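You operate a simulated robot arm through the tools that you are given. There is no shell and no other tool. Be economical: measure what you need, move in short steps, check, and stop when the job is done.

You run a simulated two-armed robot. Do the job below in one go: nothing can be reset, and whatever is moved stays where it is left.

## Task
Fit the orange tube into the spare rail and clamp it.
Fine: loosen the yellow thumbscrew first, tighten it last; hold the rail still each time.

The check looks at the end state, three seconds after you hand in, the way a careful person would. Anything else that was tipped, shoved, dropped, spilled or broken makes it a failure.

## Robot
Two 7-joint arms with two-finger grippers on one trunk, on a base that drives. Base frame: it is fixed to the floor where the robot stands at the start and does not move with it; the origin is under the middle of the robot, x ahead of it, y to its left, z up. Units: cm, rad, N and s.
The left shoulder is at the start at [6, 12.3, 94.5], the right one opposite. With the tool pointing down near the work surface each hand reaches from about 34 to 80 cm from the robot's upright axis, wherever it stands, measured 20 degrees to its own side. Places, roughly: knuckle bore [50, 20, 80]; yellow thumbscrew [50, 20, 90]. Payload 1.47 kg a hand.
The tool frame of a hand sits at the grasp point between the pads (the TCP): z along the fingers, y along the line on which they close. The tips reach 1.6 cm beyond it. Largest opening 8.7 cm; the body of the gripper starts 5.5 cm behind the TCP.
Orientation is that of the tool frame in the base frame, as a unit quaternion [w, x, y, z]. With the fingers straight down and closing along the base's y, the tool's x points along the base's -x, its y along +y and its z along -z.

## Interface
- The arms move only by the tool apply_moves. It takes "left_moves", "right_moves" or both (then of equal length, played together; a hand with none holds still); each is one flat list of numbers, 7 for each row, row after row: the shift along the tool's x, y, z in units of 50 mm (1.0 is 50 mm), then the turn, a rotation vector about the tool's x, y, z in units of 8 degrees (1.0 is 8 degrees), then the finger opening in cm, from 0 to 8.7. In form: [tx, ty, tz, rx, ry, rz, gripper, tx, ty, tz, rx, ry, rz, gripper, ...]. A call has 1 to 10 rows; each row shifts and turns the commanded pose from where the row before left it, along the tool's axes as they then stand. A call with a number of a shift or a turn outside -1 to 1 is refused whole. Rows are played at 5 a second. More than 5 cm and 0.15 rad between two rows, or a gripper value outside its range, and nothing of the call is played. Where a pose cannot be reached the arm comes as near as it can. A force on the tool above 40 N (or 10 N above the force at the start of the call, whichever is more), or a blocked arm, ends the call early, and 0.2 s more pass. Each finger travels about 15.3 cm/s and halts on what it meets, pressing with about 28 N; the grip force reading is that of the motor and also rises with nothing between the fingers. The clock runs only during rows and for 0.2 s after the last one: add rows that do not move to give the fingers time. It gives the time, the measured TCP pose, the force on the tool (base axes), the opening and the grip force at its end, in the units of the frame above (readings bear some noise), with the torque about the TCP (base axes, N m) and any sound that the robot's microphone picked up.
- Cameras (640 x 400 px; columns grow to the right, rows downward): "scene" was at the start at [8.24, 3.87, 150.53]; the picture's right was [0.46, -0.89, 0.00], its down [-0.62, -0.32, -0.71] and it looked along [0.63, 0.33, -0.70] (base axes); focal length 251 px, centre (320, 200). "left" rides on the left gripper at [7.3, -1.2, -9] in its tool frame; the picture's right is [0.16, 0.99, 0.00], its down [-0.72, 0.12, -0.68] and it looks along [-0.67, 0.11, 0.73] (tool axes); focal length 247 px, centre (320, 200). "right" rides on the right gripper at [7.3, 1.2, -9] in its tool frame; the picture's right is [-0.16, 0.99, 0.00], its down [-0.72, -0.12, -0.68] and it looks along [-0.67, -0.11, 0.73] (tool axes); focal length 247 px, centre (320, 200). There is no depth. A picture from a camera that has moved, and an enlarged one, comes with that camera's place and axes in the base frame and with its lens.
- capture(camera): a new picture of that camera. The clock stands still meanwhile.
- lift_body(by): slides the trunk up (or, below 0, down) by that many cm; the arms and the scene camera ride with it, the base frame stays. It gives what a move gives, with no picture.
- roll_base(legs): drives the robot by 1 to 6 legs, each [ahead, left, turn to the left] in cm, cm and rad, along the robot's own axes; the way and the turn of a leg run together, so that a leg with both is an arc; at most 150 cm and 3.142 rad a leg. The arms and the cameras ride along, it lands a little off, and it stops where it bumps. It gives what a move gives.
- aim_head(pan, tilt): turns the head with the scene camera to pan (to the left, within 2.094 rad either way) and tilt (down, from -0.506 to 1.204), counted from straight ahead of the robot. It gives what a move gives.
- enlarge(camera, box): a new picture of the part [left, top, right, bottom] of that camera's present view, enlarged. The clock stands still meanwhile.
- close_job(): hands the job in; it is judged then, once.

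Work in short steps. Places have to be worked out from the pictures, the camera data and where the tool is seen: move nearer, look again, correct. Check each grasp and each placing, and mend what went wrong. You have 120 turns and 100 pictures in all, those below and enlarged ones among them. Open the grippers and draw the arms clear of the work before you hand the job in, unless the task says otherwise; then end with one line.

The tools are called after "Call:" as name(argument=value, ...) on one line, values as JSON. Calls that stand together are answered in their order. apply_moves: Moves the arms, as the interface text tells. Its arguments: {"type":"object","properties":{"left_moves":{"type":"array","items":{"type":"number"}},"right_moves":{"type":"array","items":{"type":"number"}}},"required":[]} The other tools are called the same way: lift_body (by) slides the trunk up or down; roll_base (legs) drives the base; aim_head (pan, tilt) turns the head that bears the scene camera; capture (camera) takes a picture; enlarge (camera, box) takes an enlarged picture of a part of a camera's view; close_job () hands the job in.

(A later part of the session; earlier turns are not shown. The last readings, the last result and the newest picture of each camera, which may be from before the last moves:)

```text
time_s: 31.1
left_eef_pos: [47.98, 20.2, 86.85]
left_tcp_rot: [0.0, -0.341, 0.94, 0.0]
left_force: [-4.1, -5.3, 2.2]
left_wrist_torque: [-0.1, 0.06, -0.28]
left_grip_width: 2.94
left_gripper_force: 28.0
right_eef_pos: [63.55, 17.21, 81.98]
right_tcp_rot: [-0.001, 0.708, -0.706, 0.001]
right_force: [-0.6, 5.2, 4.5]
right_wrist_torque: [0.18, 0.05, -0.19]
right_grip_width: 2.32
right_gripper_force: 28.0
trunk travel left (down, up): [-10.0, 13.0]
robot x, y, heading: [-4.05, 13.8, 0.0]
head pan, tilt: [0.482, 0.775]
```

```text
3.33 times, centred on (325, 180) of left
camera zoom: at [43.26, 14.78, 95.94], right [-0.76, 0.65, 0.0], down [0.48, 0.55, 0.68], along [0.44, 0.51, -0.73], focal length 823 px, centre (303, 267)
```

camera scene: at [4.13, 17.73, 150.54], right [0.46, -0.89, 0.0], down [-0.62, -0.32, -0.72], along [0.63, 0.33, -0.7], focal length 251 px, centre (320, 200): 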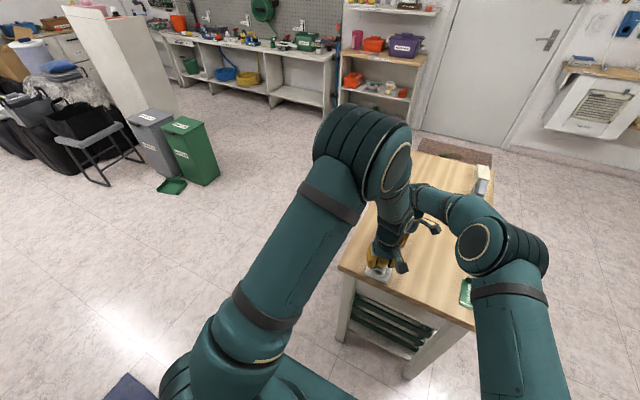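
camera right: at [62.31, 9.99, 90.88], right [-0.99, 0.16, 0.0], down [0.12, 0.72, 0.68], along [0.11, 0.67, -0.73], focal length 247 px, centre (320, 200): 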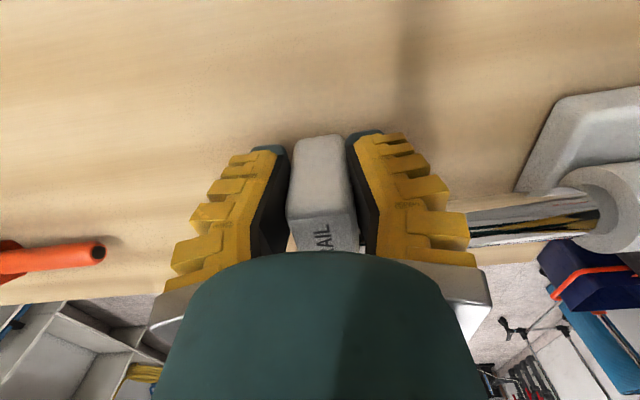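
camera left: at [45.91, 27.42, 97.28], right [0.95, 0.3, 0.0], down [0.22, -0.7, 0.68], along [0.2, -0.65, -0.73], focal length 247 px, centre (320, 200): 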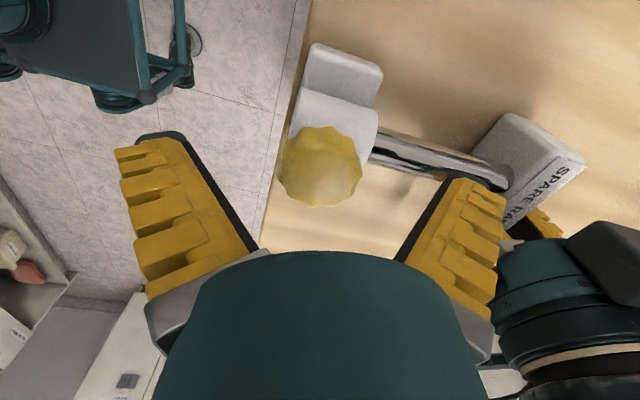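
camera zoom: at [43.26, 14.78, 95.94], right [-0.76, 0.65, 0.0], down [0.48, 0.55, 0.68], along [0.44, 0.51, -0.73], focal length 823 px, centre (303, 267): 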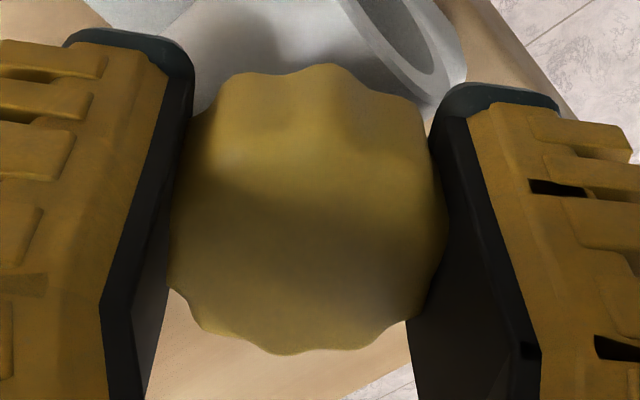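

The torque keeps rising and the knob now slips relative to the fingers: the open stop is reached, so it is loose. Release and raise the left hand, returning yaw to neutral; then release the block.

Call:
apply_moves(left_moves=[0, 0, 0, 0, 0, 0, 8.7, 0, 0, 0, 0, 0, 0, 8.7, 0, 0, -0.8, 0, 0, 0, 8.7, 0, 0, -0.8, 0, 0, 1, 8.7, 0, 0, -0.8, 0, 0, 1, 8.7, 0, 0, -0.4, 0, 0, 1, 8.7, 0, 0, 0, 0, 0, 1, 8.7, 0, 0, 0, 0, 0, 1, 8.7], right_moves=[0, 0, 0, 0, 0, 0, 1, 0, 0, 0, 0, 0, 0, 1, 0, 0, 0, 0, 0, 0, 1, 0, 0, 0, 0, 0, 0, 1, 0, 0, 0, 0, 0, 0, 8.7, 0, 0, 0, 0, 0, 0, 8.7, 0, 0, -0.5, 0, 0, 0, 8.7, 0, 0, -0.8, 0, 0, 0, 8.7])

Call:
capture(camera="right")

Call:
capture(camera="left")

```text
time_s: 32.9
left_eef_pos: [48.11, 20.28, 100.86]
left_tcp_rot: [0.0, 0.001, 1.0, 0.001]
left_force: [0.3, -0.4, -0.3]
left_wrist_torque: [-0.01, -0.01, -0.01]
left_grip_width: 8.71
left_gripper_force: 0.1
right_eef_pos: [63.57, 17.16, 88.33]
right_tcp_rot: [0.0, -0.707, 0.707, 0.0]
right_force: [-0.2, 0.7, -0.6]
right_wrist_torque: [-0.01, 0.02, 0.01]
right_grip_width: 8.71
right_gripper_force: 0.0
trunk travel left (down, up): [-10.0, 13.0]
robot x, y, heading: [-4.1, 13.76, 0.003]
head pan, tilt: [0.482, 0.775]
```

```text
64 pictures are left
camera right: at [62.4, 9.87, 97.34], right [-0.99, 0.16, 0.0], down [0.12, 0.72, 0.68], along [0.11, 0.67, -0.73], focal length 247 px, centre (320, 200)
```

right: 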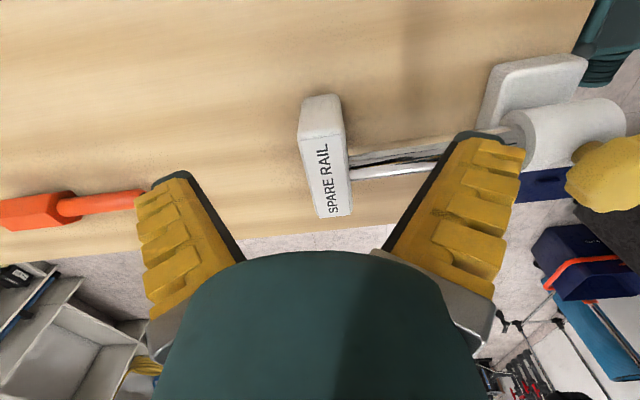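

```text
63 pictures are left
camera left: at [40.87, 19.3, 109.97], right [-0.15, 0.99, 0.0], down [0.72, 0.11, 0.68], along [0.67, 0.11, -0.73], focal length 247 px, centre (320, 200)
```

left: 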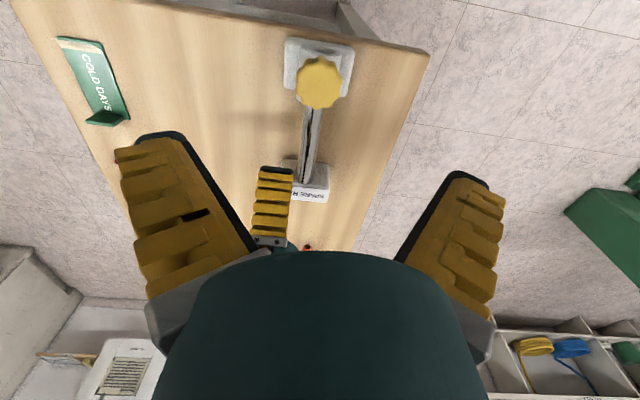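

Rail unmoved; knob loose. Now clear the right arm up and away, and test whether the left wrist can yaw a full 180° (needed to turn the tube around).

Call:
apply_moves(right_moves=[0, 0, -0.9, 0, 0, 0, 8.7, 0, 0, -0.9, 0, 0, 0, 8.7, 0, 0, -0.9, 0, 0, 0, 8.7, 0, 0, -0.9, 0, 0, 0, 8.7, 0.7, 0.6, 0, 0, 0, 0, 8.7, 0.7, 0.6, 0, 0, 0, 0, 8.7, 0.7, 0.6, 0, 0, 0, 0, 8.7, 0.7, 0.6, 0, 0, 0, 0, 8.7, 0.7, 0.6, 0, 0, 0, 0, 8.7, 0.7, 0.6, 0, 0, 0, 0, 8.7], left_moves=[0, 0, -0.5, 0, 0, 0, 8.7, 0, 0, -0.5, 0, 0, 0, 8.7, 0, 0, 0, 0, 0, 0, 8.7, 0, 0, 0, 0, 0, 1, 8.7, 0, 0, 0, 0, 0, 1, 8.7, 0, 0, 0, 0, 0, 1, 8.7, 0, 0, 0, 0, 0, 1, 8.7, 0, 0, 0, 0, 0, 1, 8.7, 0, 0, 0, 0, 0, 1, 8.7, 0, 0, 0, 0, 0, 1, 8.7])

Call:
apply_moves(left_moves=[0, 0, 0, 0, 0, 1, 8.7, 0, 0, 0, 0, 0, 1, 8.7, 0, 0, 0, 0, 0, 1, 8.7, 0, 0, 0, 0, 0, 1, 8.7, 0, 0, 0, 0, 0, 1, 8.7, 0, 0, 0, 0, 0, 1, 8.7, 0, 0, 0, 0, 0, 1, 8.7, 0, 0, 0, 0, 0, 1, 8.7])

Call:
apply_moves(left_moves=[0, 0, 0, 0, 0, 1, 8.7, 0, 0, 0, 0, 0, 1, 8.7, 0, 0, 0, 0, 0, 1, 8.7, 0, 0, 0, 0, 0, 1, 8.7, 0, 0, 0, 0, 0, 1, 8.7, 0, 0, 0, 0, 0, 1, 8.7, 0, 0, 0, 0, 0, 1, 8.7, 0, 0, 0, 0, 0, 0.5, 8.7])

Call:
capture(camera="scene")

```text
time_s: 35.1
left_eef_pos: [47.93, 20.31, 105.82]
left_tcp_rot: [0.0, 0.471, 0.882, 0.001]
left_force: [-0.8, 0.7, -0.2]
left_wrist_torque: [-0.02, -0.03, -0.01]
left_grip_width: 8.7
left_gripper_force: 0.0
right_eef_pos: [45.43, -4.3, 106.17]
right_tcp_rot: [-0.002, 0.707, -0.707, 0.0]
right_force: [0.5, -0.6, 0.1]
right_wrist_torque: [0.02, -0.01, 0.03]
right_grip_width: 8.71
right_gripper_force: 0.0
trunk travel left (down, up): [-10.0, 13.0]
robot x, y, heading: [-4.23, 13.96, -0.004]
head pan, tilt: [0.482, 0.775]
```

```text
time_s: 36.9
left_eef_pos: [48.14, 20.25, 105.74]
left_tcp_rot: [0.0, 0.867, 0.498, 0.001]
left_force: [0.1, -0.6, 0.2]
left_wrist_torque: [0.04, 0.02, -0.02]
left_grip_width: 8.73
left_gripper_force: 0.1
right_eef_pos: [45.57, -4.04, 106.05]
right_tcp_rot: [0.001, 0.707, -0.707, -0.001]
right_force: [-0.4, 0.8, 0.9]
right_wrist_torque: [-0.01, 0.04, 0.0]
right_grip_width: 8.69
right_gripper_force: 0.1
trunk travel left (down, up): [-10.0, 13.0]
robot x, y, heading: [-4.27, 13.79, 0.002]
head pan, tilt: [0.482, 0.775]
```

```text
time_s: 38.7
left_eef_pos: [48.14, 20.15, 105.78]
left_tcp_rot: [0.0, 1.0, -0.002, 0.0]
left_force: [0.6, -0.8, 0.1]
left_wrist_torque: [-0.01, 0.03, 0.01]
left_grip_width: 8.71
left_gripper_force: 0.1
right_eef_pos: [45.56, -4.22, 106.22]
right_tcp_rot: [0.0, -0.707, 0.707, 0.001]
right_force: [-0.5, 0.4, -0.1]
right_wrist_torque: [-0.01, 0.05, 0.04]
right_grip_width: 8.67
right_gripper_force: 0.1
trunk travel left (down, up): [-10.0, 13.0]
robot x, y, heading: [-4.13, 14.09, 0.001]
head pan, tilt: [0.482, 0.775]
```

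```text
62 pictures are left
camera scene: at [4.25, 17.73, 150.53], right [0.46, -0.89, 0.0], down [-0.62, -0.32, -0.72], along [0.63, 0.33, -0.7], focal length 251 px, centre (320, 200)
```

scene: 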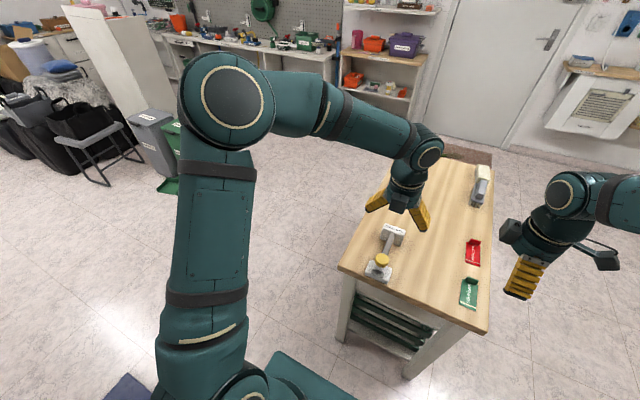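

Yaw 180° works. Before driving forward for reach, look down to gauge the gap between base and table.

Call:
aim_head(pan=0, tilt=1.15)

Call:
capture(camera="scene")

```text
time_s: 39.6
left_eef_pos: [48.18, 20.22, 105.82]
left_tcp_rot: [0.0, 1.0, 0.0, 0.0]
left_force: [0.8, 0.3, 0.1]
left_wrist_torque: [0.0, 0.0, 0.02]
left_grip_width: 8.69
left_gripper_force: 0.1
right_eef_pos: [45.57, -4.18, 106.25]
right_tcp_rot: [0.0, 0.707, -0.707, 0.001]
right_force: [-0.7, -0.4, 0.1]
right_wrist_torque: [0.02, 0.0, 0.02]
right_grip_width: 8.69
right_gripper_force: 0.0
trunk travel left (down, up): [-10.0, 13.0]
robot x, y, heading: [-3.98, 13.53, -0.001]
head pan, tilt: [0.0, 1.15]
```

```text
61 pictures are left
camera scene: at [2.95, 13.94, 147.84], right [0.0, -1.0, 0.0], down [-0.91, 0.0, -0.41], along [0.41, 0.0, -0.91], focal length 251 px, centre (320, 200)
```

scene: 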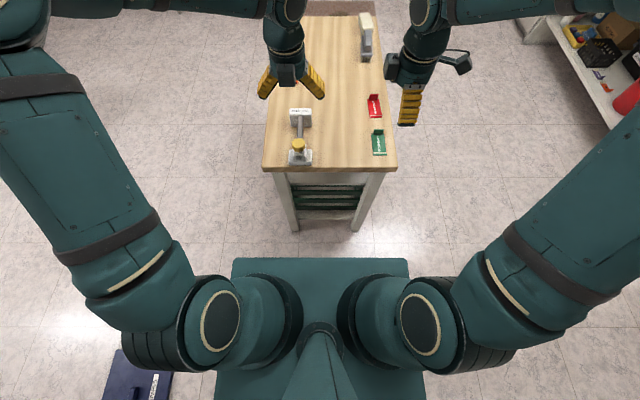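

The tube would be out of comfortable reach from the front; the left side of the table (near y=27) looks better. Check the floor to my left for obstacles.

Call:
aim_head(pan=1.3, tilt=0.8)

Call:
capture(camera="scene")

```text
time_s: 41.1
left_eef_pos: [48.16, 20.13, 105.89]
left_tcp_rot: [0.0, 1.0, 0.0, 0.0]
left_force: [-0.1, 0.0, 0.3]
left_wrist_torque: [0.0, -0.01, 0.02]
left_grip_width: 8.68
left_gripper_force: 0.1
right_eef_pos: [45.69, -4.09, 106.22]
right_tcp_rot: [0.0, -0.707, 0.708, 0.0]
right_force: [-1.1, 0.2, -0.8]
right_wrist_torque: [0.0, -0.02, 0.03]
right_grip_width: 8.7
right_gripper_force: 0.1
trunk travel left (down, up): [-10.0, 13.0]
robot x, y, heading: [-4.02, 13.84, 0.003]
head pan, tilt: [1.3, 0.799]
```

```text
60 pictures are left
camera scene: at [-0.84, 21.71, 150.32], right [0.96, -0.27, 0.0], down [-0.19, -0.69, -0.7], along [0.19, 0.67, -0.72], focal length 251 px, centre (320, 200)
```

scene: 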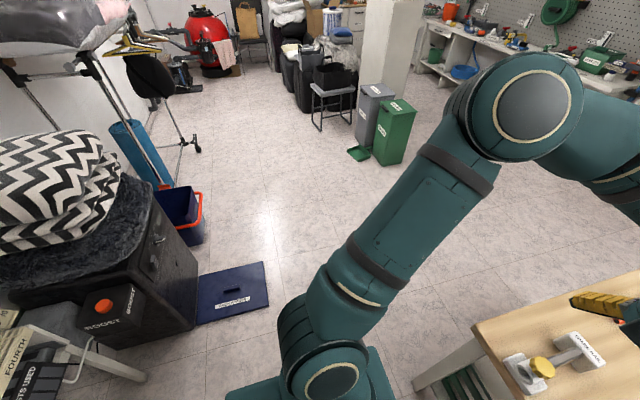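

The left wrist camera currently faces back toward the robot; use it to see the base's true footprint.

Call:
capture(camera="left")

```text
59 pictures are left
camera left: at [55.51, 21.47, 114.91], right [0.16, -0.99, 0.0], down [-0.72, -0.12, 0.68], along [-0.67, -0.11, -0.73], focal length 247 px, centre (320, 200)
```

left: 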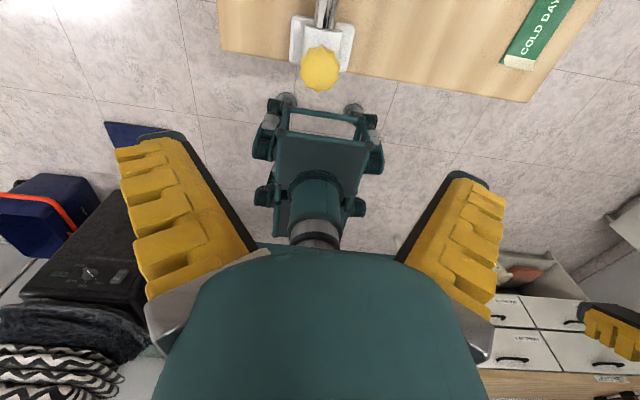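

The base is compact (front ≈18 cm ahead of the axis), so I can drive 22 cm ahead and still clear the table legs/edge. Raise the trunk a bit, then drive ahead.

Call:
lift_body(by=6)

Call:
roll_base(legs=[[21, 0, 0]])

Call:
aim_head(pan=0.25, tilt=0.8)

Call:
capture(camera="scene")

Call:
capture(camera="left")

```text
time_s: 42.1
left_eef_pos: [48.16, 20.24, 111.76]
left_tcp_rot: [0.0, 1.0, 0.0, 0.0]
left_force: [0.0, 0.3, 0.0]
left_wrist_torque: [0.02, 0.01, -0.01]
left_grip_width: 8.69
left_gripper_force: 0.1
right_eef_pos: [45.59, -4.13, 112.18]
right_tcp_rot: [0.0, -0.707, 0.707, 0.0]
right_force: [0.5, 0.8, 0.4]
right_wrist_torque: [-0.01, 0.03, 0.0]
right_grip_width: 8.67
right_gripper_force: 0.2
trunk travel left (down, up): [-16.0, 7.0]
robot x, y, heading: [-4.28, 13.86, -0.006]
head pan, tilt: [1.3, 0.799]
```

```text
time_s: 43.7
left_eef_pos: [68.97, 20.34, 111.9]
left_tcp_rot: [0.0, 1.0, 0.001, 0.001]
left_force: [-0.2, -0.8, 0.0]
left_wrist_torque: [0.02, 0.02, -0.04]
left_grip_width: 8.71
left_gripper_force: 0.0
right_eef_pos: [66.44, -4.02, 112.22]
right_tcp_rot: [0.002, 0.707, -0.707, -0.001]
right_force: [-0.4, 0.2, -0.8]
right_wrist_torque: [0.0, 0.03, -0.01]
right_grip_width: 8.7
right_gripper_force: 0.1
trunk travel left (down, up): [-16.0, 7.0]
robot x, y, heading: [16.79, 13.96, 0.001]
head pan, tilt: [1.3, 0.799]
```

```text
time_s: 45.0
left_eef_pos: [68.78, 20.38, 111.75]
left_tcp_rot: [0.0, 1.0, 0.001, -0.001]
left_force: [0.2, 0.4, 0.0]
left_wrist_torque: [0.0, -0.03, -0.02]
left_grip_width: 8.71
left_gripper_force: 0.0
right_eef_pos: [66.41, -3.96, 112.3]
right_tcp_rot: [0.0, 0.708, -0.707, -0.001]
right_force: [0.1, 1.0, -0.2]
right_wrist_torque: [0.02, -0.01, 0.02]
right_grip_width: 8.68
right_gripper_force: 0.1
trunk travel left (down, up): [-16.0, 7.0]
robot x, y, heading: [16.55, 13.75, 0.004]
head pan, tilt: [0.25, 0.799]
```

```text
58 pictures are left
camera scene: at [25.56, 15.97, 156.32], right [0.25, -0.97, 0.0], down [-0.69, -0.18, -0.7], along [0.68, 0.17, -0.72], focal length 251 px, centre (320, 200)
```

scene: 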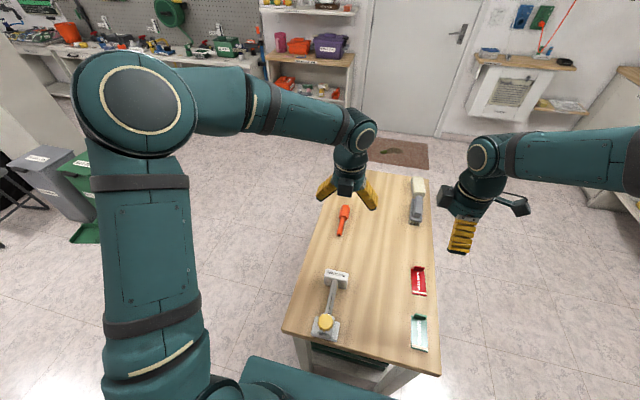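

```text
57 pictures are left
camera left: at [76.25, 21.61, 120.91], right [0.16, -0.99, 0.0], down [-0.72, -0.12, 0.68], along [-0.67, -0.11, -0.73], focal length 247 px, centre (320, 200)
```

left: 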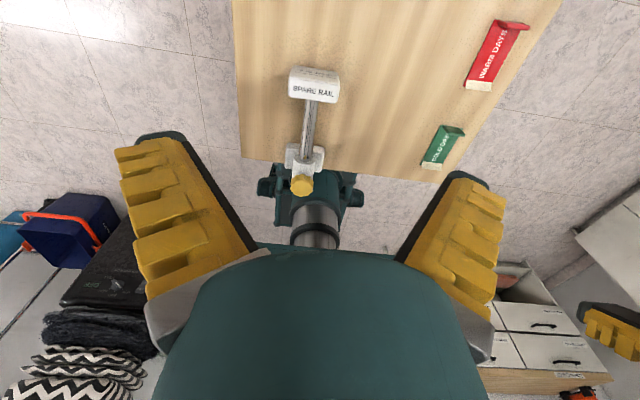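

Base moved fine with nothing bumped. Move the left hand over the tube's hex head at about (95, 22.7, 100).

Call:
apply_moves(left_moves=[0.75, -0.066, 0.337, 0, 0, 0, 8.7, 0.75, -0.066, 0.337, 0, 0, 0, 8.7, 0.75, -0.066, 0.337, 0, 0, 0, 8.7, 0.75, -0.066, 0.337, 0, 0, 0, 8.7, 0.75, -0.066, 0.337, 0, 0, 0, 8.7, 0.75, -0.066, 0.337, 0, 0, 0, 8.7, 0.75, -0.066, 0.337, 0, 0, 0, 8.7, 0, 0, 0, 0, 0, 0, 8.7])

Call:
capture(camera="left")

Call:
capture(camera="scene")

```text
time_s: 46.8
left_eef_pos: [92.47, 22.59, 100.43]
left_tcp_rot: [0.0, 1.0, 0.001, -0.001]
left_force: [0.5, -1.2, 0.2]
left_wrist_torque: [0.02, -0.02, 0.03]
left_grip_width: 8.72
left_gripper_force: 0.0
left hand out of reach, approached as far as the arm can: row 7
right_eef_pos: [66.54, -4.03, 112.16]
right_tcp_rot: [0.001, 0.708, -0.707, 0.0]
right_force: [-0.1, -0.1, 0.1]
right_wrist_torque: [0.01, 0.02, -0.03]
right_grip_width: 8.7
right_gripper_force: 0.1
trunk travel left (down, up): [-16.0, 7.0]
robot x, y, heading: [16.75, 13.86, -0.001]
head pan, tilt: [0.25, 0.799]
```

```text
56 pictures are left
camera left: at [99.82, 23.93, 109.54], right [0.16, -0.99, 0.0], down [-0.72, -0.12, 0.68], along [-0.67, -0.11, -0.73], focal length 247 px, centre (320, 200)
```

left: 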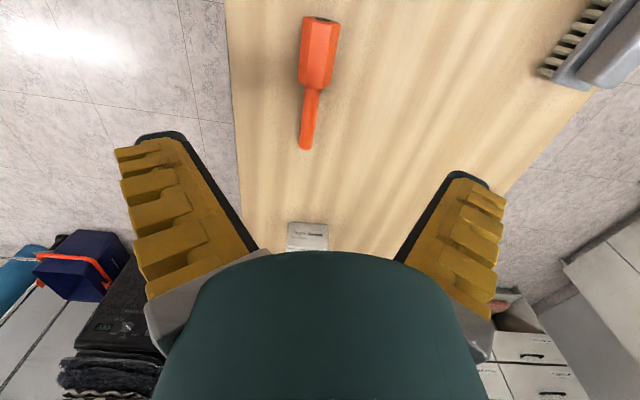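

```text
55 pictures are left
camera scene: at [25.65, 15.83, 156.32], right [0.25, -0.97, 0.0], down [-0.69, -0.18, -0.7], along [0.67, 0.17, -0.72], focal length 251 px, centre (320, 200)
```

scene: 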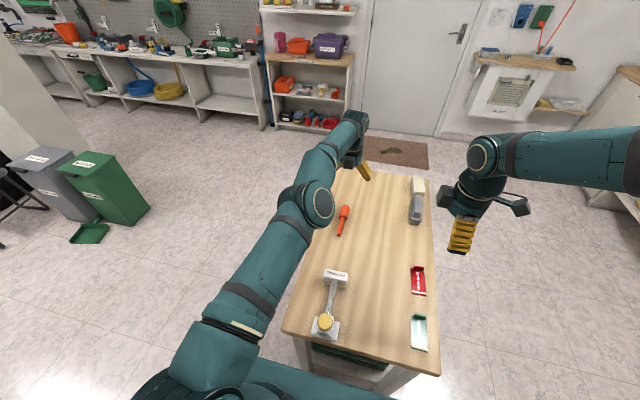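

Tube: hex x≈89.7–96.3, y≈23.4; tip x≈81.3. I need slightly more reach, so roll 3.5 cm ahead, then look again.

Call:
roll_base(legs=[[3.5, 0, 0]])

Call:
apply_moves(left_moves=[-0.45, -0.15, 0.6, 0, 0, 0, 8.7, -0.2, 0, 0.8, 0, 0, 0, 8.7, 0, 0, 0.8, 0, 0, 0, 8.7, 0, 0, 0, 0, 0, 0, 8.7])

Call:
capture(camera="left")

```text
time_s: 47.8
left_eef_pos: [95.34, 22.66, 100.6]
left_tcp_rot: [-0.001, 1.0, 0.0, 0.0]
left_force: [-0.5, 0.1, 0.3]
left_wrist_torque: [0.04, -0.01, -0.01]
left_grip_width: 8.69
left_gripper_force: 0.2
right_eef_pos: [69.19, -4.06, 112.21]
right_tcp_rot: [0.0, 0.707, -0.707, 0.0]
right_force: [-0.6, 0.1, 0.0]
right_wrist_torque: [-0.01, -0.04, 0.0]
right_grip_width: 8.71
right_gripper_force: 0.0
trunk travel left (down, up): [-16.0, 7.0]
robot x, y, heading: [19.68, 14.31, -0.003]
head pan, tilt: [0.25, 0.799]
stopped in leg 1: the robot was blocked; the commanded pose is now the measured one
```

```text
time_s: 48.8
left_eef_pos: [92.07, 23.25, 89.36]
left_tcp_rot: [0.0, 1.0, -0.001, 0.0]
left_force: [0.0, 0.4, 0.2]
left_wrist_torque: [0.01, -0.01, 0.0]
left_grip_width: 8.7
left_gripper_force: 0.0
right_eef_pos: [69.35, -4.0, 112.21]
right_tcp_rot: [-0.001, -0.707, 0.707, 0.001]
right_force: [-0.1, 0.2, 0.5]
right_wrist_torque: [-0.02, -0.03, 0.03]
right_grip_width: 8.71
right_gripper_force: 0.1
trunk travel left (down, up): [-16.0, 7.0]
robot x, y, heading: [20.02, 14.12, -0.002]
head pan, tilt: [0.25, 0.799]
```

```text
54 pictures are left
camera left: at [99.39, 24.42, 98.46], right [0.16, -0.99, 0.0], down [-0.72, -0.12, 0.68], along [-0.67, -0.11, -0.73], focal length 247 px, centre (320, 200)
```

left: 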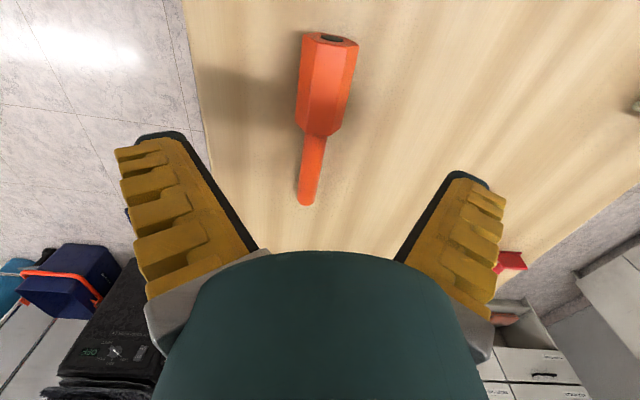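

The base lightly touched the table, but the tube position is unchanged. Back off 1 cm to relieve contact, then descend onto the hex at x≈93.

Call:
roll_base(legs=[[-0.8, 0, 0]])

Call:
apply_moves(left_moves=[0.34, 0, 0.7, 0, 0, 0, 8.7, 0, 0, 0.7, 0, 0, 0, 8.7, 0, 0, 0.3, 0, 0, 0, 8.7, 0, 0, 0, 0, 0, 0, 8.7])

Call:
capture(camera="left")

```text
time_s: 49.5
left_eef_pos: [91.3, 23.09, 89.27]
left_tcp_rot: [0.0, 1.0, -0.001, 0.0]
left_force: [-1.2, 0.8, -0.6]
left_wrist_torque: [0.02, 0.0, 0.02]
left_grip_width: 8.71
left_gripper_force: 0.0
right_eef_pos: [68.63, -3.91, 112.12]
right_tcp_rot: [0.0, 0.707, -0.707, -0.001]
right_force: [0.0, 0.3, 0.2]
right_wrist_torque: [-0.01, 0.0, 0.0]
right_grip_width: 8.69
right_gripper_force: 0.0
trunk travel left (down, up): [-16.0, 7.0]
robot x, y, heading: [18.76, 13.61, -0.002]
head pan, tilt: [0.25, 0.799]
```

```text
time_s: 50.5
left_eef_pos: [93.07, 23.09, 80.81]
left_tcp_rot: [-0.001, 1.0, -0.001, 0.0]
left_force: [0.0, -0.4, 0.3]
left_wrist_torque: [0.0, 0.01, 0.0]
left_grip_width: 8.7
left_gripper_force: 0.0
right_eef_pos: [68.58, -3.96, 112.09]
right_tcp_rot: [0.001, 0.707, -0.707, 0.0]
right_force: [-0.1, -0.2, -0.7]
right_wrist_torque: [0.0, 0.0, 0.02]
right_grip_width: 8.73
right_gripper_force: 0.0
trunk travel left (down, up): [-16.0, 7.0]
robot x, y, heading: [19.26, 13.95, -0.003]
head pan, tilt: [0.25, 0.799]
```

```text
53 pictures are left
camera left: at [100.28, 24.34, 89.92], right [0.16, -0.99, 0.0], down [-0.72, -0.12, 0.68], along [-0.67, -0.11, -0.73], focal length 247 px, centre (320, 200)
```

left: 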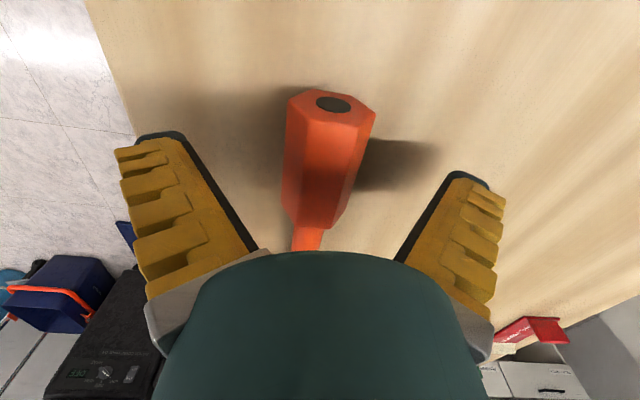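

Hex is centred between the fingers with axis at z≈79.4. Lower 0.8 cm and grip.

Call:
apply_moves(left_moves=[0, 0, 0.16, 0, 0, 0, 8.7, 0, 0, 0, 0, 0, 0, 5, 0, 0, 0, 0, 0, 0, 4, 0, 0, 0, 0, 0, 0, 3, 0, 0, 0, 0, 0, 0, 1.5, 0, 0, 0, 0, 0, 0, 1.5])

Call:
capture(camera="left")

```text
time_s: 51.9
left_eef_pos: [92.9, 23.1, 80.05]
left_tcp_rot: [0.0, 1.0, 0.0, 0.001]
left_force: [-1.2, -0.6, 5.0]
left_wrist_torque: [0.01, 0.14, 0.01]
left_grip_width: 3.33
left_gripper_force: 27.7
right_eef_pos: [68.68, -3.94, 112.04]
right_tcp_rot: [-0.001, -0.707, 0.708, 0.0]
right_force: [0.5, -0.2, 0.4]
right_wrist_torque: [0.0, 0.01, 0.01]
right_grip_width: 8.71
right_gripper_force: 0.0
trunk travel left (down, up): [-16.0, 7.0]
robot x, y, heading: [18.58, 13.58, 0.002]
head pan, tilt: [0.25, 0.799]
```

```text
52 pictures are left
camera left: at [100.16, 24.36, 89.26], right [0.16, -0.99, 0.0], down [-0.73, -0.12, 0.68], along [-0.67, -0.11, -0.73], focal length 247 px, centre (320, 200)
```

left: 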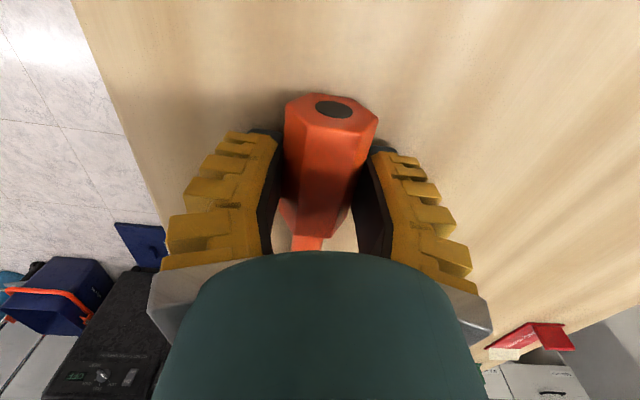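

Gripped at 3.33 cm with 28 N. Lift the tube 12 cm and check it stays level.

Call:
apply_moves(left_moves=[0, 0, -0.5, 0, 0, 0, 1.5, 0, 0, -0.6, 0, 0, 0, 1.5, -0.3, 0, -0.7, 0, 0, 0, 1.5, -0.5, 0, -0.7, 0, 0, 0, 1.5, -0.5, 0, -0.7, 0, 0, 0, 1.5, -0.5, 0, -0.7, 0, 0, 0, 1.5, -0.5, 0, -0.5, 0, 0, 0, 1.5])

Call:
capture(camera="left")

Call:
capture(camera="scene")

```text
time_s: 53.5
left_eef_pos: [81.51, 23.31, 102.04]
left_tcp_rot: [-0.001, 1.0, 0.0, -0.001]
left_force: [-0.6, 0.0, -0.6]
left_wrist_torque: [-0.03, -0.02, 0.01]
left_grip_width: 3.09
left_gripper_force: 28.2
right_eef_pos: [68.55, -3.94, 112.11]
right_tcp_rot: [0.001, 0.708, -0.707, -0.002]
right_force: [0.4, 1.0, 0.0]
right_wrist_torque: [-0.03, -0.03, 0.01]
right_grip_width: 8.7
right_gripper_force: 0.0
trunk travel left (down, up): [-16.0, 7.0]
robot x, y, heading: [18.84, 13.93, -0.001]
head pan, tilt: [0.25, 0.799]
```

```text
51 pictures are left
camera left: at [88.87, 24.5, 111.16], right [0.16, -0.99, 0.0], down [-0.72, -0.12, 0.68], along [-0.67, -0.11, -0.73], focal length 247 px, centre (320, 200)
```

left: 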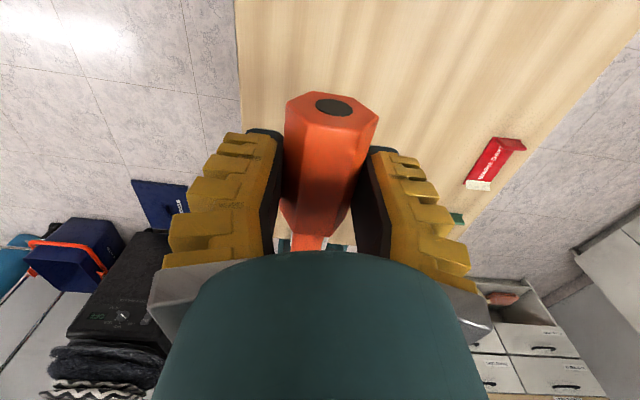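

```text
50 pictures are left
camera scene: at [27.72, 16.01, 156.33], right [0.25, -0.97, 0.0], down [-0.69, -0.18, -0.7], along [0.68, 0.17, -0.72], focal length 251 px, centre (320, 200)
```

scene: 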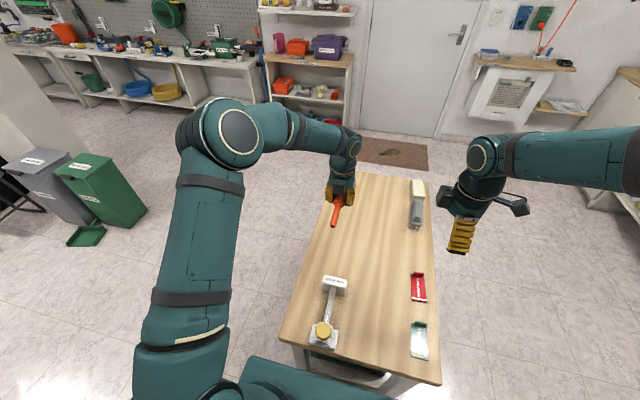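

Tube is held level. Drive back 25 cm and lower the trunk to its starting height.

Call:
roll_base(legs=[[-25, 0, 0]])

Call:
apply_moves(left_moves=[0, 0, 0, 0, 0, -1, 1.5, 0, 0, 0, 0, 0, -1, 1.5, 0, 0, 0, 0, 0, -1, 1.5, 0, 0, 0, 0, 0, -1, 1.5, 0, 0, 0, 0, 0, -1, 1.5, 0, 0, 0, 0, 0, -1, 1.5, 0, 0, 0, 0, 0, -1, 1.5, 0, 0, 0, 0, 0, -1, 1.5])

Call:
apply_moves(left_moves=[0, 0, 0, 0, 0, -1, 1.5, 0, 0, 0, 0, 0, -1, 1.5, 0, 0, 0, 0, 0, -1, 1.5, 0, 0, 0, 0, 0, -1, 1.5, 0, 0, 0, 0, 0, -1, 1.5, 0, 0, 0, 0, 0, -1, 1.5, 0, 0, 0, 0, 0, -1, 1.5, 0, 0, 0, 0, 0, -1, 1.5])

Call:
apply_moves(left_moves=[0, 0, 0, 0, 0, -1, 1.5, 0, 0, 0, 0, 0, -1, 1.5, 0, 0, 0, 0, 0, -1, 1.5, 0, 0, 0, 0, 0, -1, 1.5, 0, 0, 0, 0, 0, -1, 1.5, 0, 0, 0, 0, 0, -1, 1.5, 0, 0, 0, 0, 0, -0.5, 1.5])

Call:
capture(camera="scene")

Call:
capture(camera="left")

```text
time_s: 55.4
left_eef_pos: [56.28, 23.27, 102.06]
left_tcp_rot: [-0.001, 1.0, 0.0, -0.001]
left_force: [-1.2, 0.4, -0.5]
left_wrist_torque: [0.0, -0.04, -0.01]
left_grip_width: 3.07
left_gripper_force: 27.6
right_eef_pos: [43.28, -4.03, 112.16]
right_tcp_rot: [-0.001, -0.707, 0.707, 0.001]
right_force: [-0.3, -0.1, 0.5]
right_wrist_torque: [0.0, -0.01, -0.01]
right_grip_width: 8.7
right_gripper_force: 0.0
trunk travel left (down, up): [-16.0, 7.0]
robot x, y, heading: [-6.26, 14.2, -0.001]
head pan, tilt: [0.25, 0.799]
```

```text
time_s: 57.2
left_eef_pos: [56.44, 23.1, 102.07]
left_tcp_rot: [-0.001, 0.848, 0.531, 0.0]
left_force: [0.1, -0.8, -0.4]
left_wrist_torque: [0.01, -0.01, 0.01]
left_grip_width: 3.08
left_gripper_force: 27.6
right_eef_pos: [43.36, -4.12, 112.08]
right_tcp_rot: [-0.001, -0.707, 0.707, 0.001]
right_force: [0.6, -0.4, -0.3]
right_wrist_torque: [0.04, 0.01, -0.03]
right_grip_width: 8.7
right_gripper_force: 0.1
trunk travel left (down, up): [-16.0, 7.0]
robot x, y, heading: [-5.97, 14.09, -0.002]
head pan, tilt: [0.25, 0.799]
```

```text
time_s: 59.0
left_eef_pos: [56.35, 23.12, 102.09]
left_tcp_rot: [0.0, 0.437, 0.899, 0.0]
left_force: [0.8, -0.2, -0.8]
left_wrist_torque: [0.03, -0.01, 0.0]
left_grip_width: 3.11
left_gripper_force: 28.2
right_eef_pos: [43.27, -4.02, 112.09]
right_tcp_rot: [0.0, 0.707, -0.707, 0.0]
right_force: [0.1, 0.5, 1.0]
right_wrist_torque: [-0.02, 0.01, 0.01]
right_grip_width: 8.7
right_gripper_force: 0.0
trunk travel left (down, up): [-16.0, 7.0]
robot x, y, heading: [-6.22, 13.91, 0.005]
head pan, tilt: [0.25, 0.799]
```

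```text
time_s: 60.6
left_eef_pos: [56.41, 23.2, 101.99]
left_tcp_rot: [-0.001, -0.001, 1.0, 0.0]
left_force: [0.4, -0.3, -0.6]
left_wrist_torque: [-0.02, 0.03, 0.01]
left_grip_width: 3.07
left_gripper_force: 28.0
right_eef_pos: [43.42, -3.99, 112.16]
right_tcp_rot: [0.0, 0.707, -0.707, -0.001]
right_force: [0.2, 0.6, 0.5]
right_wrist_torque: [-0.02, 0.01, -0.05]
right_grip_width: 8.68
right_gripper_force: 0.1
trunk travel left (down, up): [-16.0, 7.0]
robot x, y, heading: [-6.0, 14.08, -0.003]
head pan, tilt: [0.25, 0.799]
```

```text
49 pictures are left
camera scene: at [2.59, 16.0, 156.32], right [0.25, -0.97, 0.0], down [-0.69, -0.18, -0.7], along [0.68, 0.17, -0.72], focal length 251 px, centre (320, 200)
```

scene: 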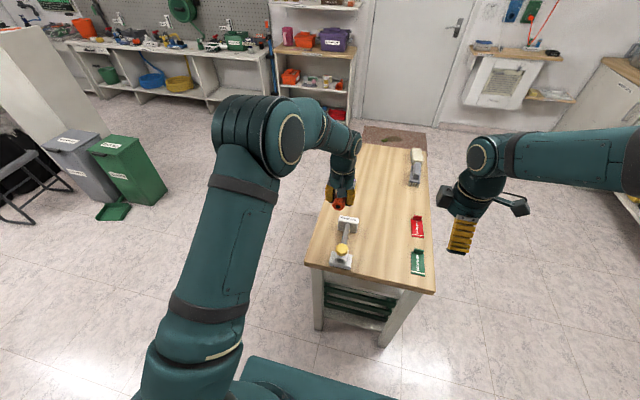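

```text
48 pictures are left
camera left: at [49.21, 22.12, 111.1], right [-0.16, 0.99, 0.0], down [0.72, 0.12, 0.68], along [0.67, 0.11, -0.73], focal length 247 px, centre (320, 200)
```

left: 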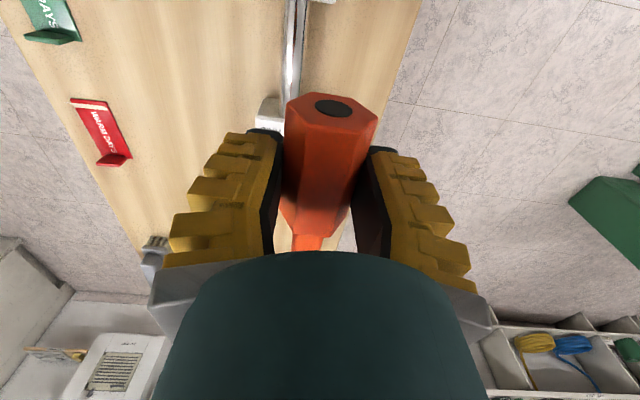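

Tube now points tip-forward, level. Lower the trunk, then retract the left hand with the tube to in front of the knuckle (x≈32), still high.

Call:
lift_body(by=-6)

Call:
apply_moves(left_moves=[0.9, -0.1, 0, 0, 0, 0, 1.5, 0.9, -0.1, 0, 0, 0, 0, 1.5, 0.9, -0.1, 0, 0, 0, 0, 1.5, 0.9, -0.1, 0, 0, 0, 0, 1.5, 0.9, -0.1, 0, 0, 0, 0, 1.5, 0.3, -0.1, 0, 0, 0, 0, 1.5, 0, 0, 0, 0, 0, 0, 1.5])

Call:
apply_moves(right_moves=[-0.707, -0.673, 0, 0, 0, 0, 8.7, -0.707, -0.673, 0, 0, 0, 0, 8.7, -0.707, -0.673, 0, 0, 0, 0, 8.7, -0.707, -0.673, 0, 0, 0, 0, 8.7, -0.707, -0.673, 0, 0, 0, 0, 8.7, -0.707, -0.673, 0, 0, 0, 0, 8.7, 0, 0, 0.9, 0, 0, 0, 8.7, 0, 0, 0.9, 0, 0, 0, 8.7, 0, 0, 0.9, 0, 0, 0, 8.7, 0, 0, 0.6, 0, 0, 0, 8.7])

Call:
capture(camera="right")

Call:
capture(camera="left")

```text
time_s: 61.6
left_eef_pos: [56.36, 23.13, 96.0]
left_tcp_rot: [0.0, 0.0, 1.0, -0.001]
left_force: [-0.3, 0.3, -0.7]
left_wrist_torque: [-0.01, 0.02, 0.0]
left_grip_width: 3.06
left_gripper_force: 28.2
right_eef_pos: [43.33, -3.94, 106.13]
right_tcp_rot: [-0.001, -0.707, 0.707, 0.001]
right_force: [0.7, 0.3, -0.1]
right_wrist_torque: [-0.03, -0.03, 0.03]
right_grip_width: 8.73
right_gripper_force: 0.1
trunk travel left (down, up): [-10.0, 13.0]
robot x, y, heading: [-5.88, 13.56, 0.001]
head pan, tilt: [0.25, 0.799]
```

```text
time_s: 63.2
left_eef_pos: [32.51, 20.31, 95.89]
left_tcp_rot: [-0.001, -0.001, 1.0, 0.0]
left_force: [-0.8, 0.5, -0.2]
left_wrist_torque: [-0.02, 0.04, -0.02]
left_grip_width: 3.1
left_gripper_force: 28.1
right_eef_pos: [43.37, -4.05, 106.03]
right_tcp_rot: [-0.001, -0.707, 0.707, 0.001]
right_force: [0.0, 0.1, 0.6]
right_wrist_torque: [-0.01, 0.01, 0.04]
right_grip_width: 8.69
right_gripper_force: 0.0
trunk travel left (down, up): [-10.0, 13.0]
robot x, y, heading: [-6.25, 13.87, -0.002]
head pan, tilt: [0.25, 0.799]
```

```text
time_s: 65.4
left_eef_pos: [32.62, 20.33, 95.89]
left_tcp_rot: [-0.001, 0.0, 1.0, 0.0]
left_force: [-0.1, 0.2, -1.6]
left_wrist_torque: [0.02, 0.0, 0.02]
left_grip_width: 3.04
left_gripper_force: 28.2
right_eef_pos: [63.45, 17.28, 89.41]
right_tcp_rot: [0.001, 0.707, -0.707, -0.001]
right_force: [0.4, -0.1, -0.9]
right_wrist_torque: [-0.01, 0.03, 0.02]
right_grip_width: 8.71
right_gripper_force: 0.0
trunk travel left (down, up): [-10.0, 13.0]
robot x, y, heading: [-6.25, 14.1, 0.001]
head pan, tilt: [0.25, 0.799]
```

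```text
47 pictures are left
camera right: at [62.27, 9.85, 98.47], right [-0.99, 0.16, 0.0], down [0.12, 0.72, 0.68], along [0.11, 0.67, -0.73], focal length 247 px, centre (320, 200)
```

right: 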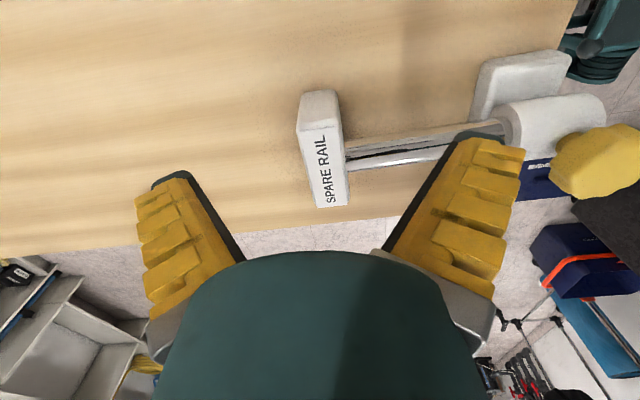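

```text
46 pictures are left
camera left: at [25.37, 19.27, 105.04], right [-0.16, 0.99, 0.0], down [0.72, 0.12, 0.68], along [0.67, 0.11, -0.73], focal length 247 px, centre (320, 200)
```

left: 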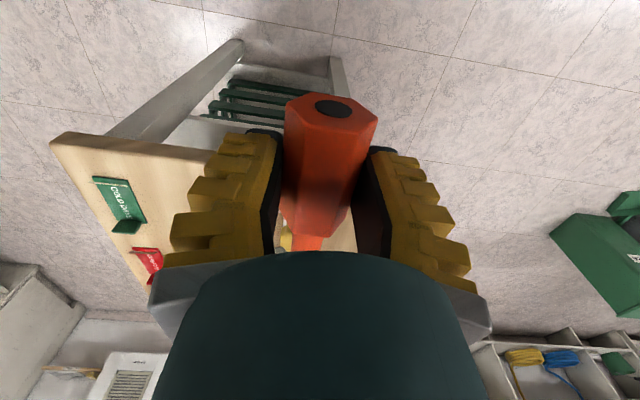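

The block is where it was. Lower the right hand and grip the block again.

Call:
apply_moves(right_moves=[0, -0.02, 0.7, 0, 0, 0, 8.7, 0, 0, 0.6, 0, 0, 0, 8.7, 0, 0, 0.2, 0, 0, 0, 8.7, 0, 0, 0, 0, 0, 0, 5, 0, 0, 0, 0, 0, 0, 3.6, 0, 0, 0, 0, 0, 0, 2.6, 0, 0, 0, 0, 0, 0, 1.5, 0, 0, 0, 0, 0, 0, 1])

Call:
capture(camera="right")

```text
time_s: 67.2
left_eef_pos: [32.54, 20.34, 95.99]
left_tcp_rot: [0.0, 0.0, 1.0, -0.001]
left_force: [0.0, -0.1, 0.0]
left_wrist_torque: [0.02, 0.02, -0.01]
left_grip_width: 3.09
left_gripper_force: 28.4
right_eef_pos: [63.52, 17.21, 82.15]
right_tcp_rot: [-0.001, -0.707, 0.707, 0.0]
right_force: [-1.4, -0.4, 7.4]
right_wrist_torque: [-0.09, 0.09, -0.02]
right_grip_width: 2.36
right_gripper_force: 27.9
trunk travel left (down, up): [-10.0, 13.0]
robot x, y, heading: [-6.4, 13.97, -0.003]
head pan, tilt: [0.25, 0.799]
```

```text
45 pictures are left
camera right: at [62.33, 9.9, 91.07], right [-0.99, 0.16, 0.0], down [0.12, 0.72, 0.68], along [0.11, 0.67, -0.73], focal length 247 px, centre (320, 200)
```

right: 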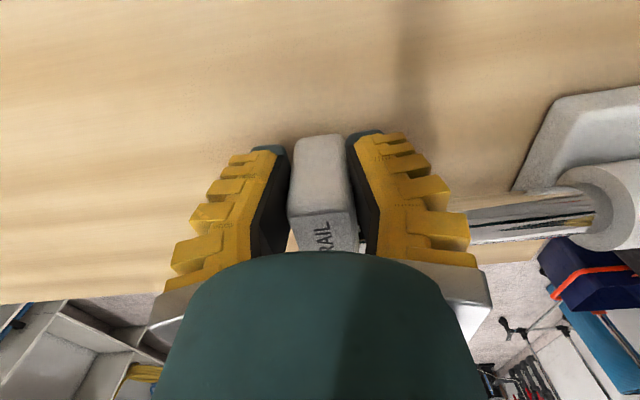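

Rail held. Lower the tube to bore height (TCP z≈83.1), tip still ~2 cm short of the mouth, and look.

Call:
apply_moves(left_moves=[0, -0.03, 0.8, 0, 0, 0, 1.5, 0, 0, 0.8, 0, 0, 0, 1.5, 0, 0, 0.8, 0, 0, 0, 1.5, 0, 0, 0.18, 0, 0, 0, 1.5, 0, 0, 0, 0, 0, 0, 1.5])

Call:
aim_head(pan=0.1, tilt=1.05)

Call:
capture(camera="scene")

Call:
capture(camera="left")

```text
time_s: 68.4
left_eef_pos: [32.09, 19.94, 83.05]
left_tcp_rot: [0.0, 0.0, 1.0, 0.0]
left_force: [-1.1, -0.7, -1.7]
left_wrist_torque: [0.0, -0.01, 0.0]
left_grip_width: 3.07
left_gripper_force: 27.7
right_eef_pos: [63.54, 17.31, 82.11]
right_tcp_rot: [0.0, 0.707, -0.707, 0.0]
right_force: [1.0, 0.1, 12.1]
right_wrist_torque: [0.14, -0.04, -0.04]
right_grip_width: 2.38
right_gripper_force: 28.6
trunk travel left (down, up): [-10.0, 13.0]
robot x, y, heading: [-6.07, 14.21, -0.001]
head pan, tilt: [0.25, 0.799]
```

```text
time_s: 69.2
left_eef_pos: [32.22, 20.02, 83.18]
left_tcp_rot: [0.0, 0.0, 1.0, 0.0]
left_force: [-0.2, -0.1, -0.6]
left_wrist_torque: [-0.01, 0.02, -0.02]
left_grip_width: 3.07
left_gripper_force: 27.6
right_eef_pos: [63.55, 17.27, 82.13]
right_tcp_rot: [0.001, -0.707, 0.707, 0.001]
right_force: [3.5, 0.1, 13.6]
right_wrist_torque: [0.14, -0.08, -0.07]
right_grip_width: 2.43
right_gripper_force: 28.6
trunk travel left (down, up): [-10.0, 13.0]
robot x, y, heading: [-6.12, 13.75, 0.0]
head pan, tilt: [0.099, 1.051]
```

```text
44 pictures are left
camera scene: at [1.28, 14.66, 148.48], right [0.1, -0.99, 0.0], down [-0.86, -0.09, -0.5], along [0.5, 0.05, -0.87], focal length 251 px, centre (320, 200)
```

scene: 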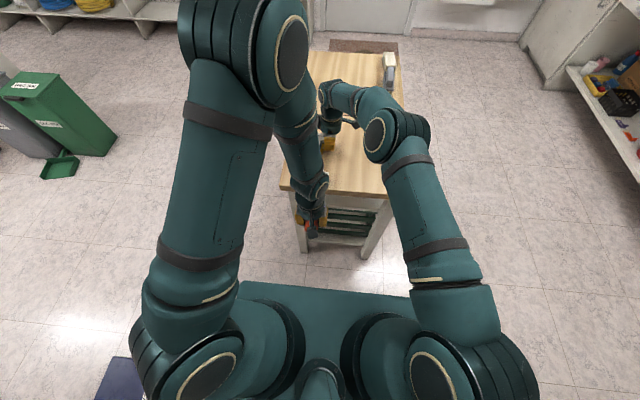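

```text
43 pictures are left
camera left: at [24.95, 18.9, 92.17], right [-0.16, 0.99, 0.0], down [0.72, 0.12, 0.68], along [0.67, 0.11, -0.73], focal length 247 px, centre (320, 200)
```

left: 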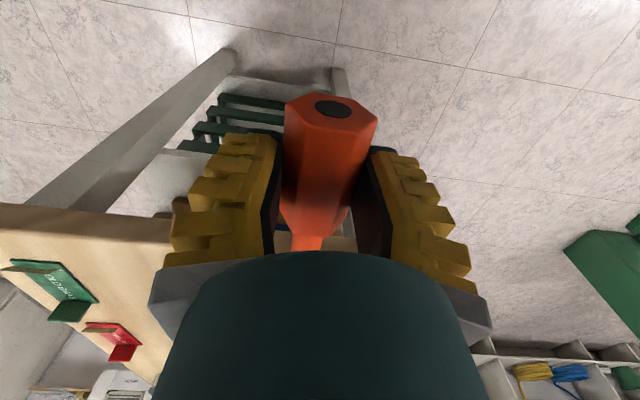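

Zoom in on both views to see the tip relative to the mouth.

Call:
enlarge(camera="left", box=[260, 190, 370, 260])

Call:
enlarge(camera="scene", box=[270, 130, 370, 250])

```text
5.71 times, centred on (315, 225) of left
camera zoom: at [24.95, 18.9, 92.17], right [-0.16, 0.99, 0.0], down [0.72, 0.12, 0.68], along [0.67, 0.11, -0.73], focal length 1411 px, centre (349, 57)
```

zoom: 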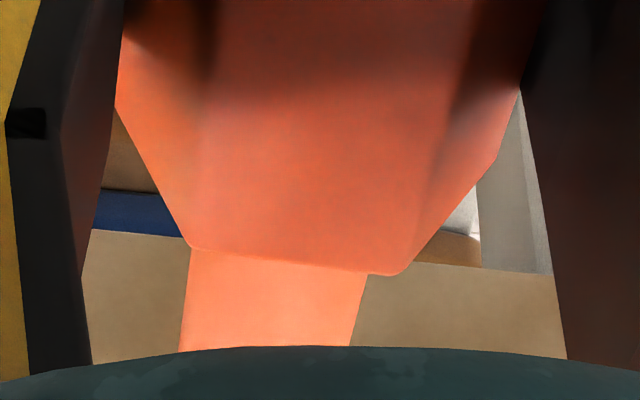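

```text
3.33 times, centred on (320, 190) of scene
camera zoom: at [1.28, 14.66, 148.48], right [0.1, -0.99, 0.0], down [-0.86, -0.09, -0.5], along [0.5, 0.05, -0.87], focal length 837 px, centre (320, 233)
```

zoom: 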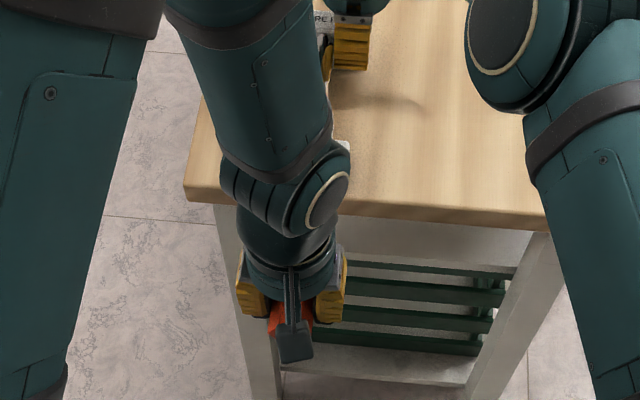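

I can't see the tip from here. I'll use the right wrist camera from the side to align: release the block, and place the right hand at about (46, 5, 94).

Call:
apply_moves(right_moves=[0, 0, 0, 0, 0, 0, 8.7, 0, 0, 0, 0, 0, 0, 8.7, 0, 0, -0.8, 0, 0, 0, 8.7, 0, 0, -0.9, 0, 0, 0, 8.7, 0, 0, -0.9, 0, 0, 0, 8.7, 0.8, 0, 0, 0, 0, 0, 8.7, 0.8, 0, 0, 0, 0, 0, 8.7, 0.8, 0.5, 0, 0, 0, 0, 8.7, 0, 0.95, 0, 0, 0, 0, 8.7, 0, 0.95, 0, 0, 0, 0, 8.7])

Call:
apply_moves(right_moves=[0, 0.8, 0, 0, 0, 0, 8.7, 0, 0.3, 0, 0, 0, 0, 8.7])

Call:
capture(camera="right")

```text
time_s: 71.3
left_eef_pos: [32.18, 19.91, 83.09]
left_tcp_rot: [0.0, 0.001, 1.0, 0.0]
left_force: [-0.3, -0.2, -1.2]
left_wrist_torque: [-0.01, 0.01, 0.01]
left_grip_width: 3.09
left_gripper_force: 28.4
right_eef_pos: [51.89, 4.96, 95.2]
right_tcp_rot: [0.001, -0.707, 0.708, 0.001]
right_force: [0.0, -0.3, 0.7]
right_wrist_torque: [-0.02, -0.01, 0.02]
right_grip_width: 8.71
right_gripper_force: 0.0
trunk travel left (down, up): [-10.0, 13.0]
robot x, y, heading: [-6.33, 13.9, -0.002]
head pan, tilt: [0.099, 1.051]
```

```text
time_s: 72.0
left_eef_pos: [32.11, 19.97, 83.03]
left_tcp_rot: [-0.002, 0.0, 1.0, 0.0]
left_force: [0.1, 1.1, -0.7]
left_wrist_torque: [0.02, 0.0, -0.02]
left_grip_width: 3.09
left_gripper_force: 27.8
right_eef_pos: [46.33, 5.12, 95.13]
right_tcp_rot: [-0.001, -0.707, 0.707, 0.001]
right_force: [-0.2, -1.4, 0.8]
right_wrist_torque: [0.05, 0.03, -0.02]
right_grip_width: 8.68
right_gripper_force: 0.0
trunk travel left (down, up): [-10.0, 13.0]
robot x, y, heading: [-6.41, 14.04, -0.002]
head pan, tilt: [0.099, 1.051]
```

```text
40 pictures are left
camera right: at [45.15, -2.27, 104.01], right [-0.99, 0.16, 0.0], down [0.12, 0.72, 0.68], along [0.11, 0.67, -0.73], focal length 247 px, centre (320, 200)
```

right: 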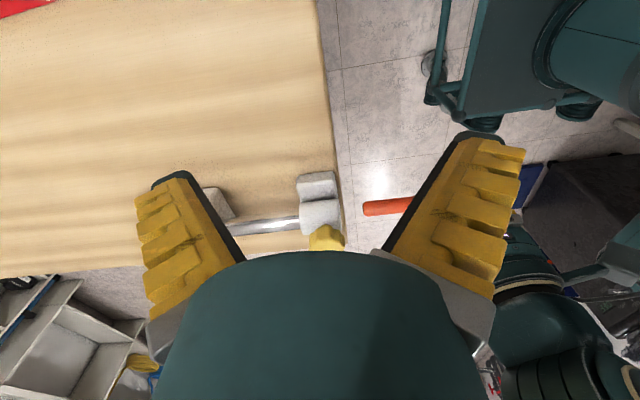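

Both tip and mouth are visible. Zoom in.

Call:
enlarge(camera="right", box=[270, 160, 430, 260])

```text
4.00 times, centred on (350, 210) of right
camera zoom: at [45.15, -2.27, 104.01], right [-0.99, 0.16, 0.0], down [0.12, 0.72, 0.68], along [0.11, 0.67, -0.73], focal length 988 px, centre (200, 160)
```

zoom: 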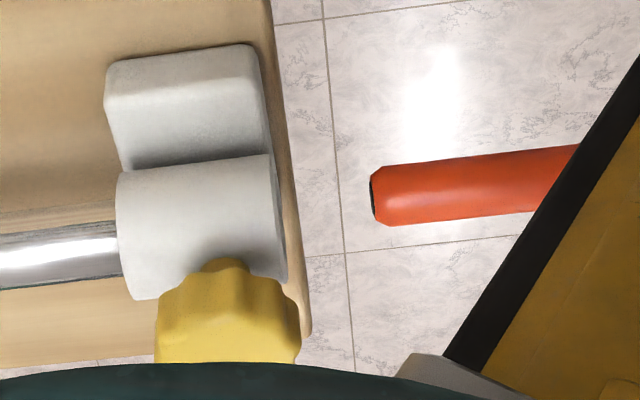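

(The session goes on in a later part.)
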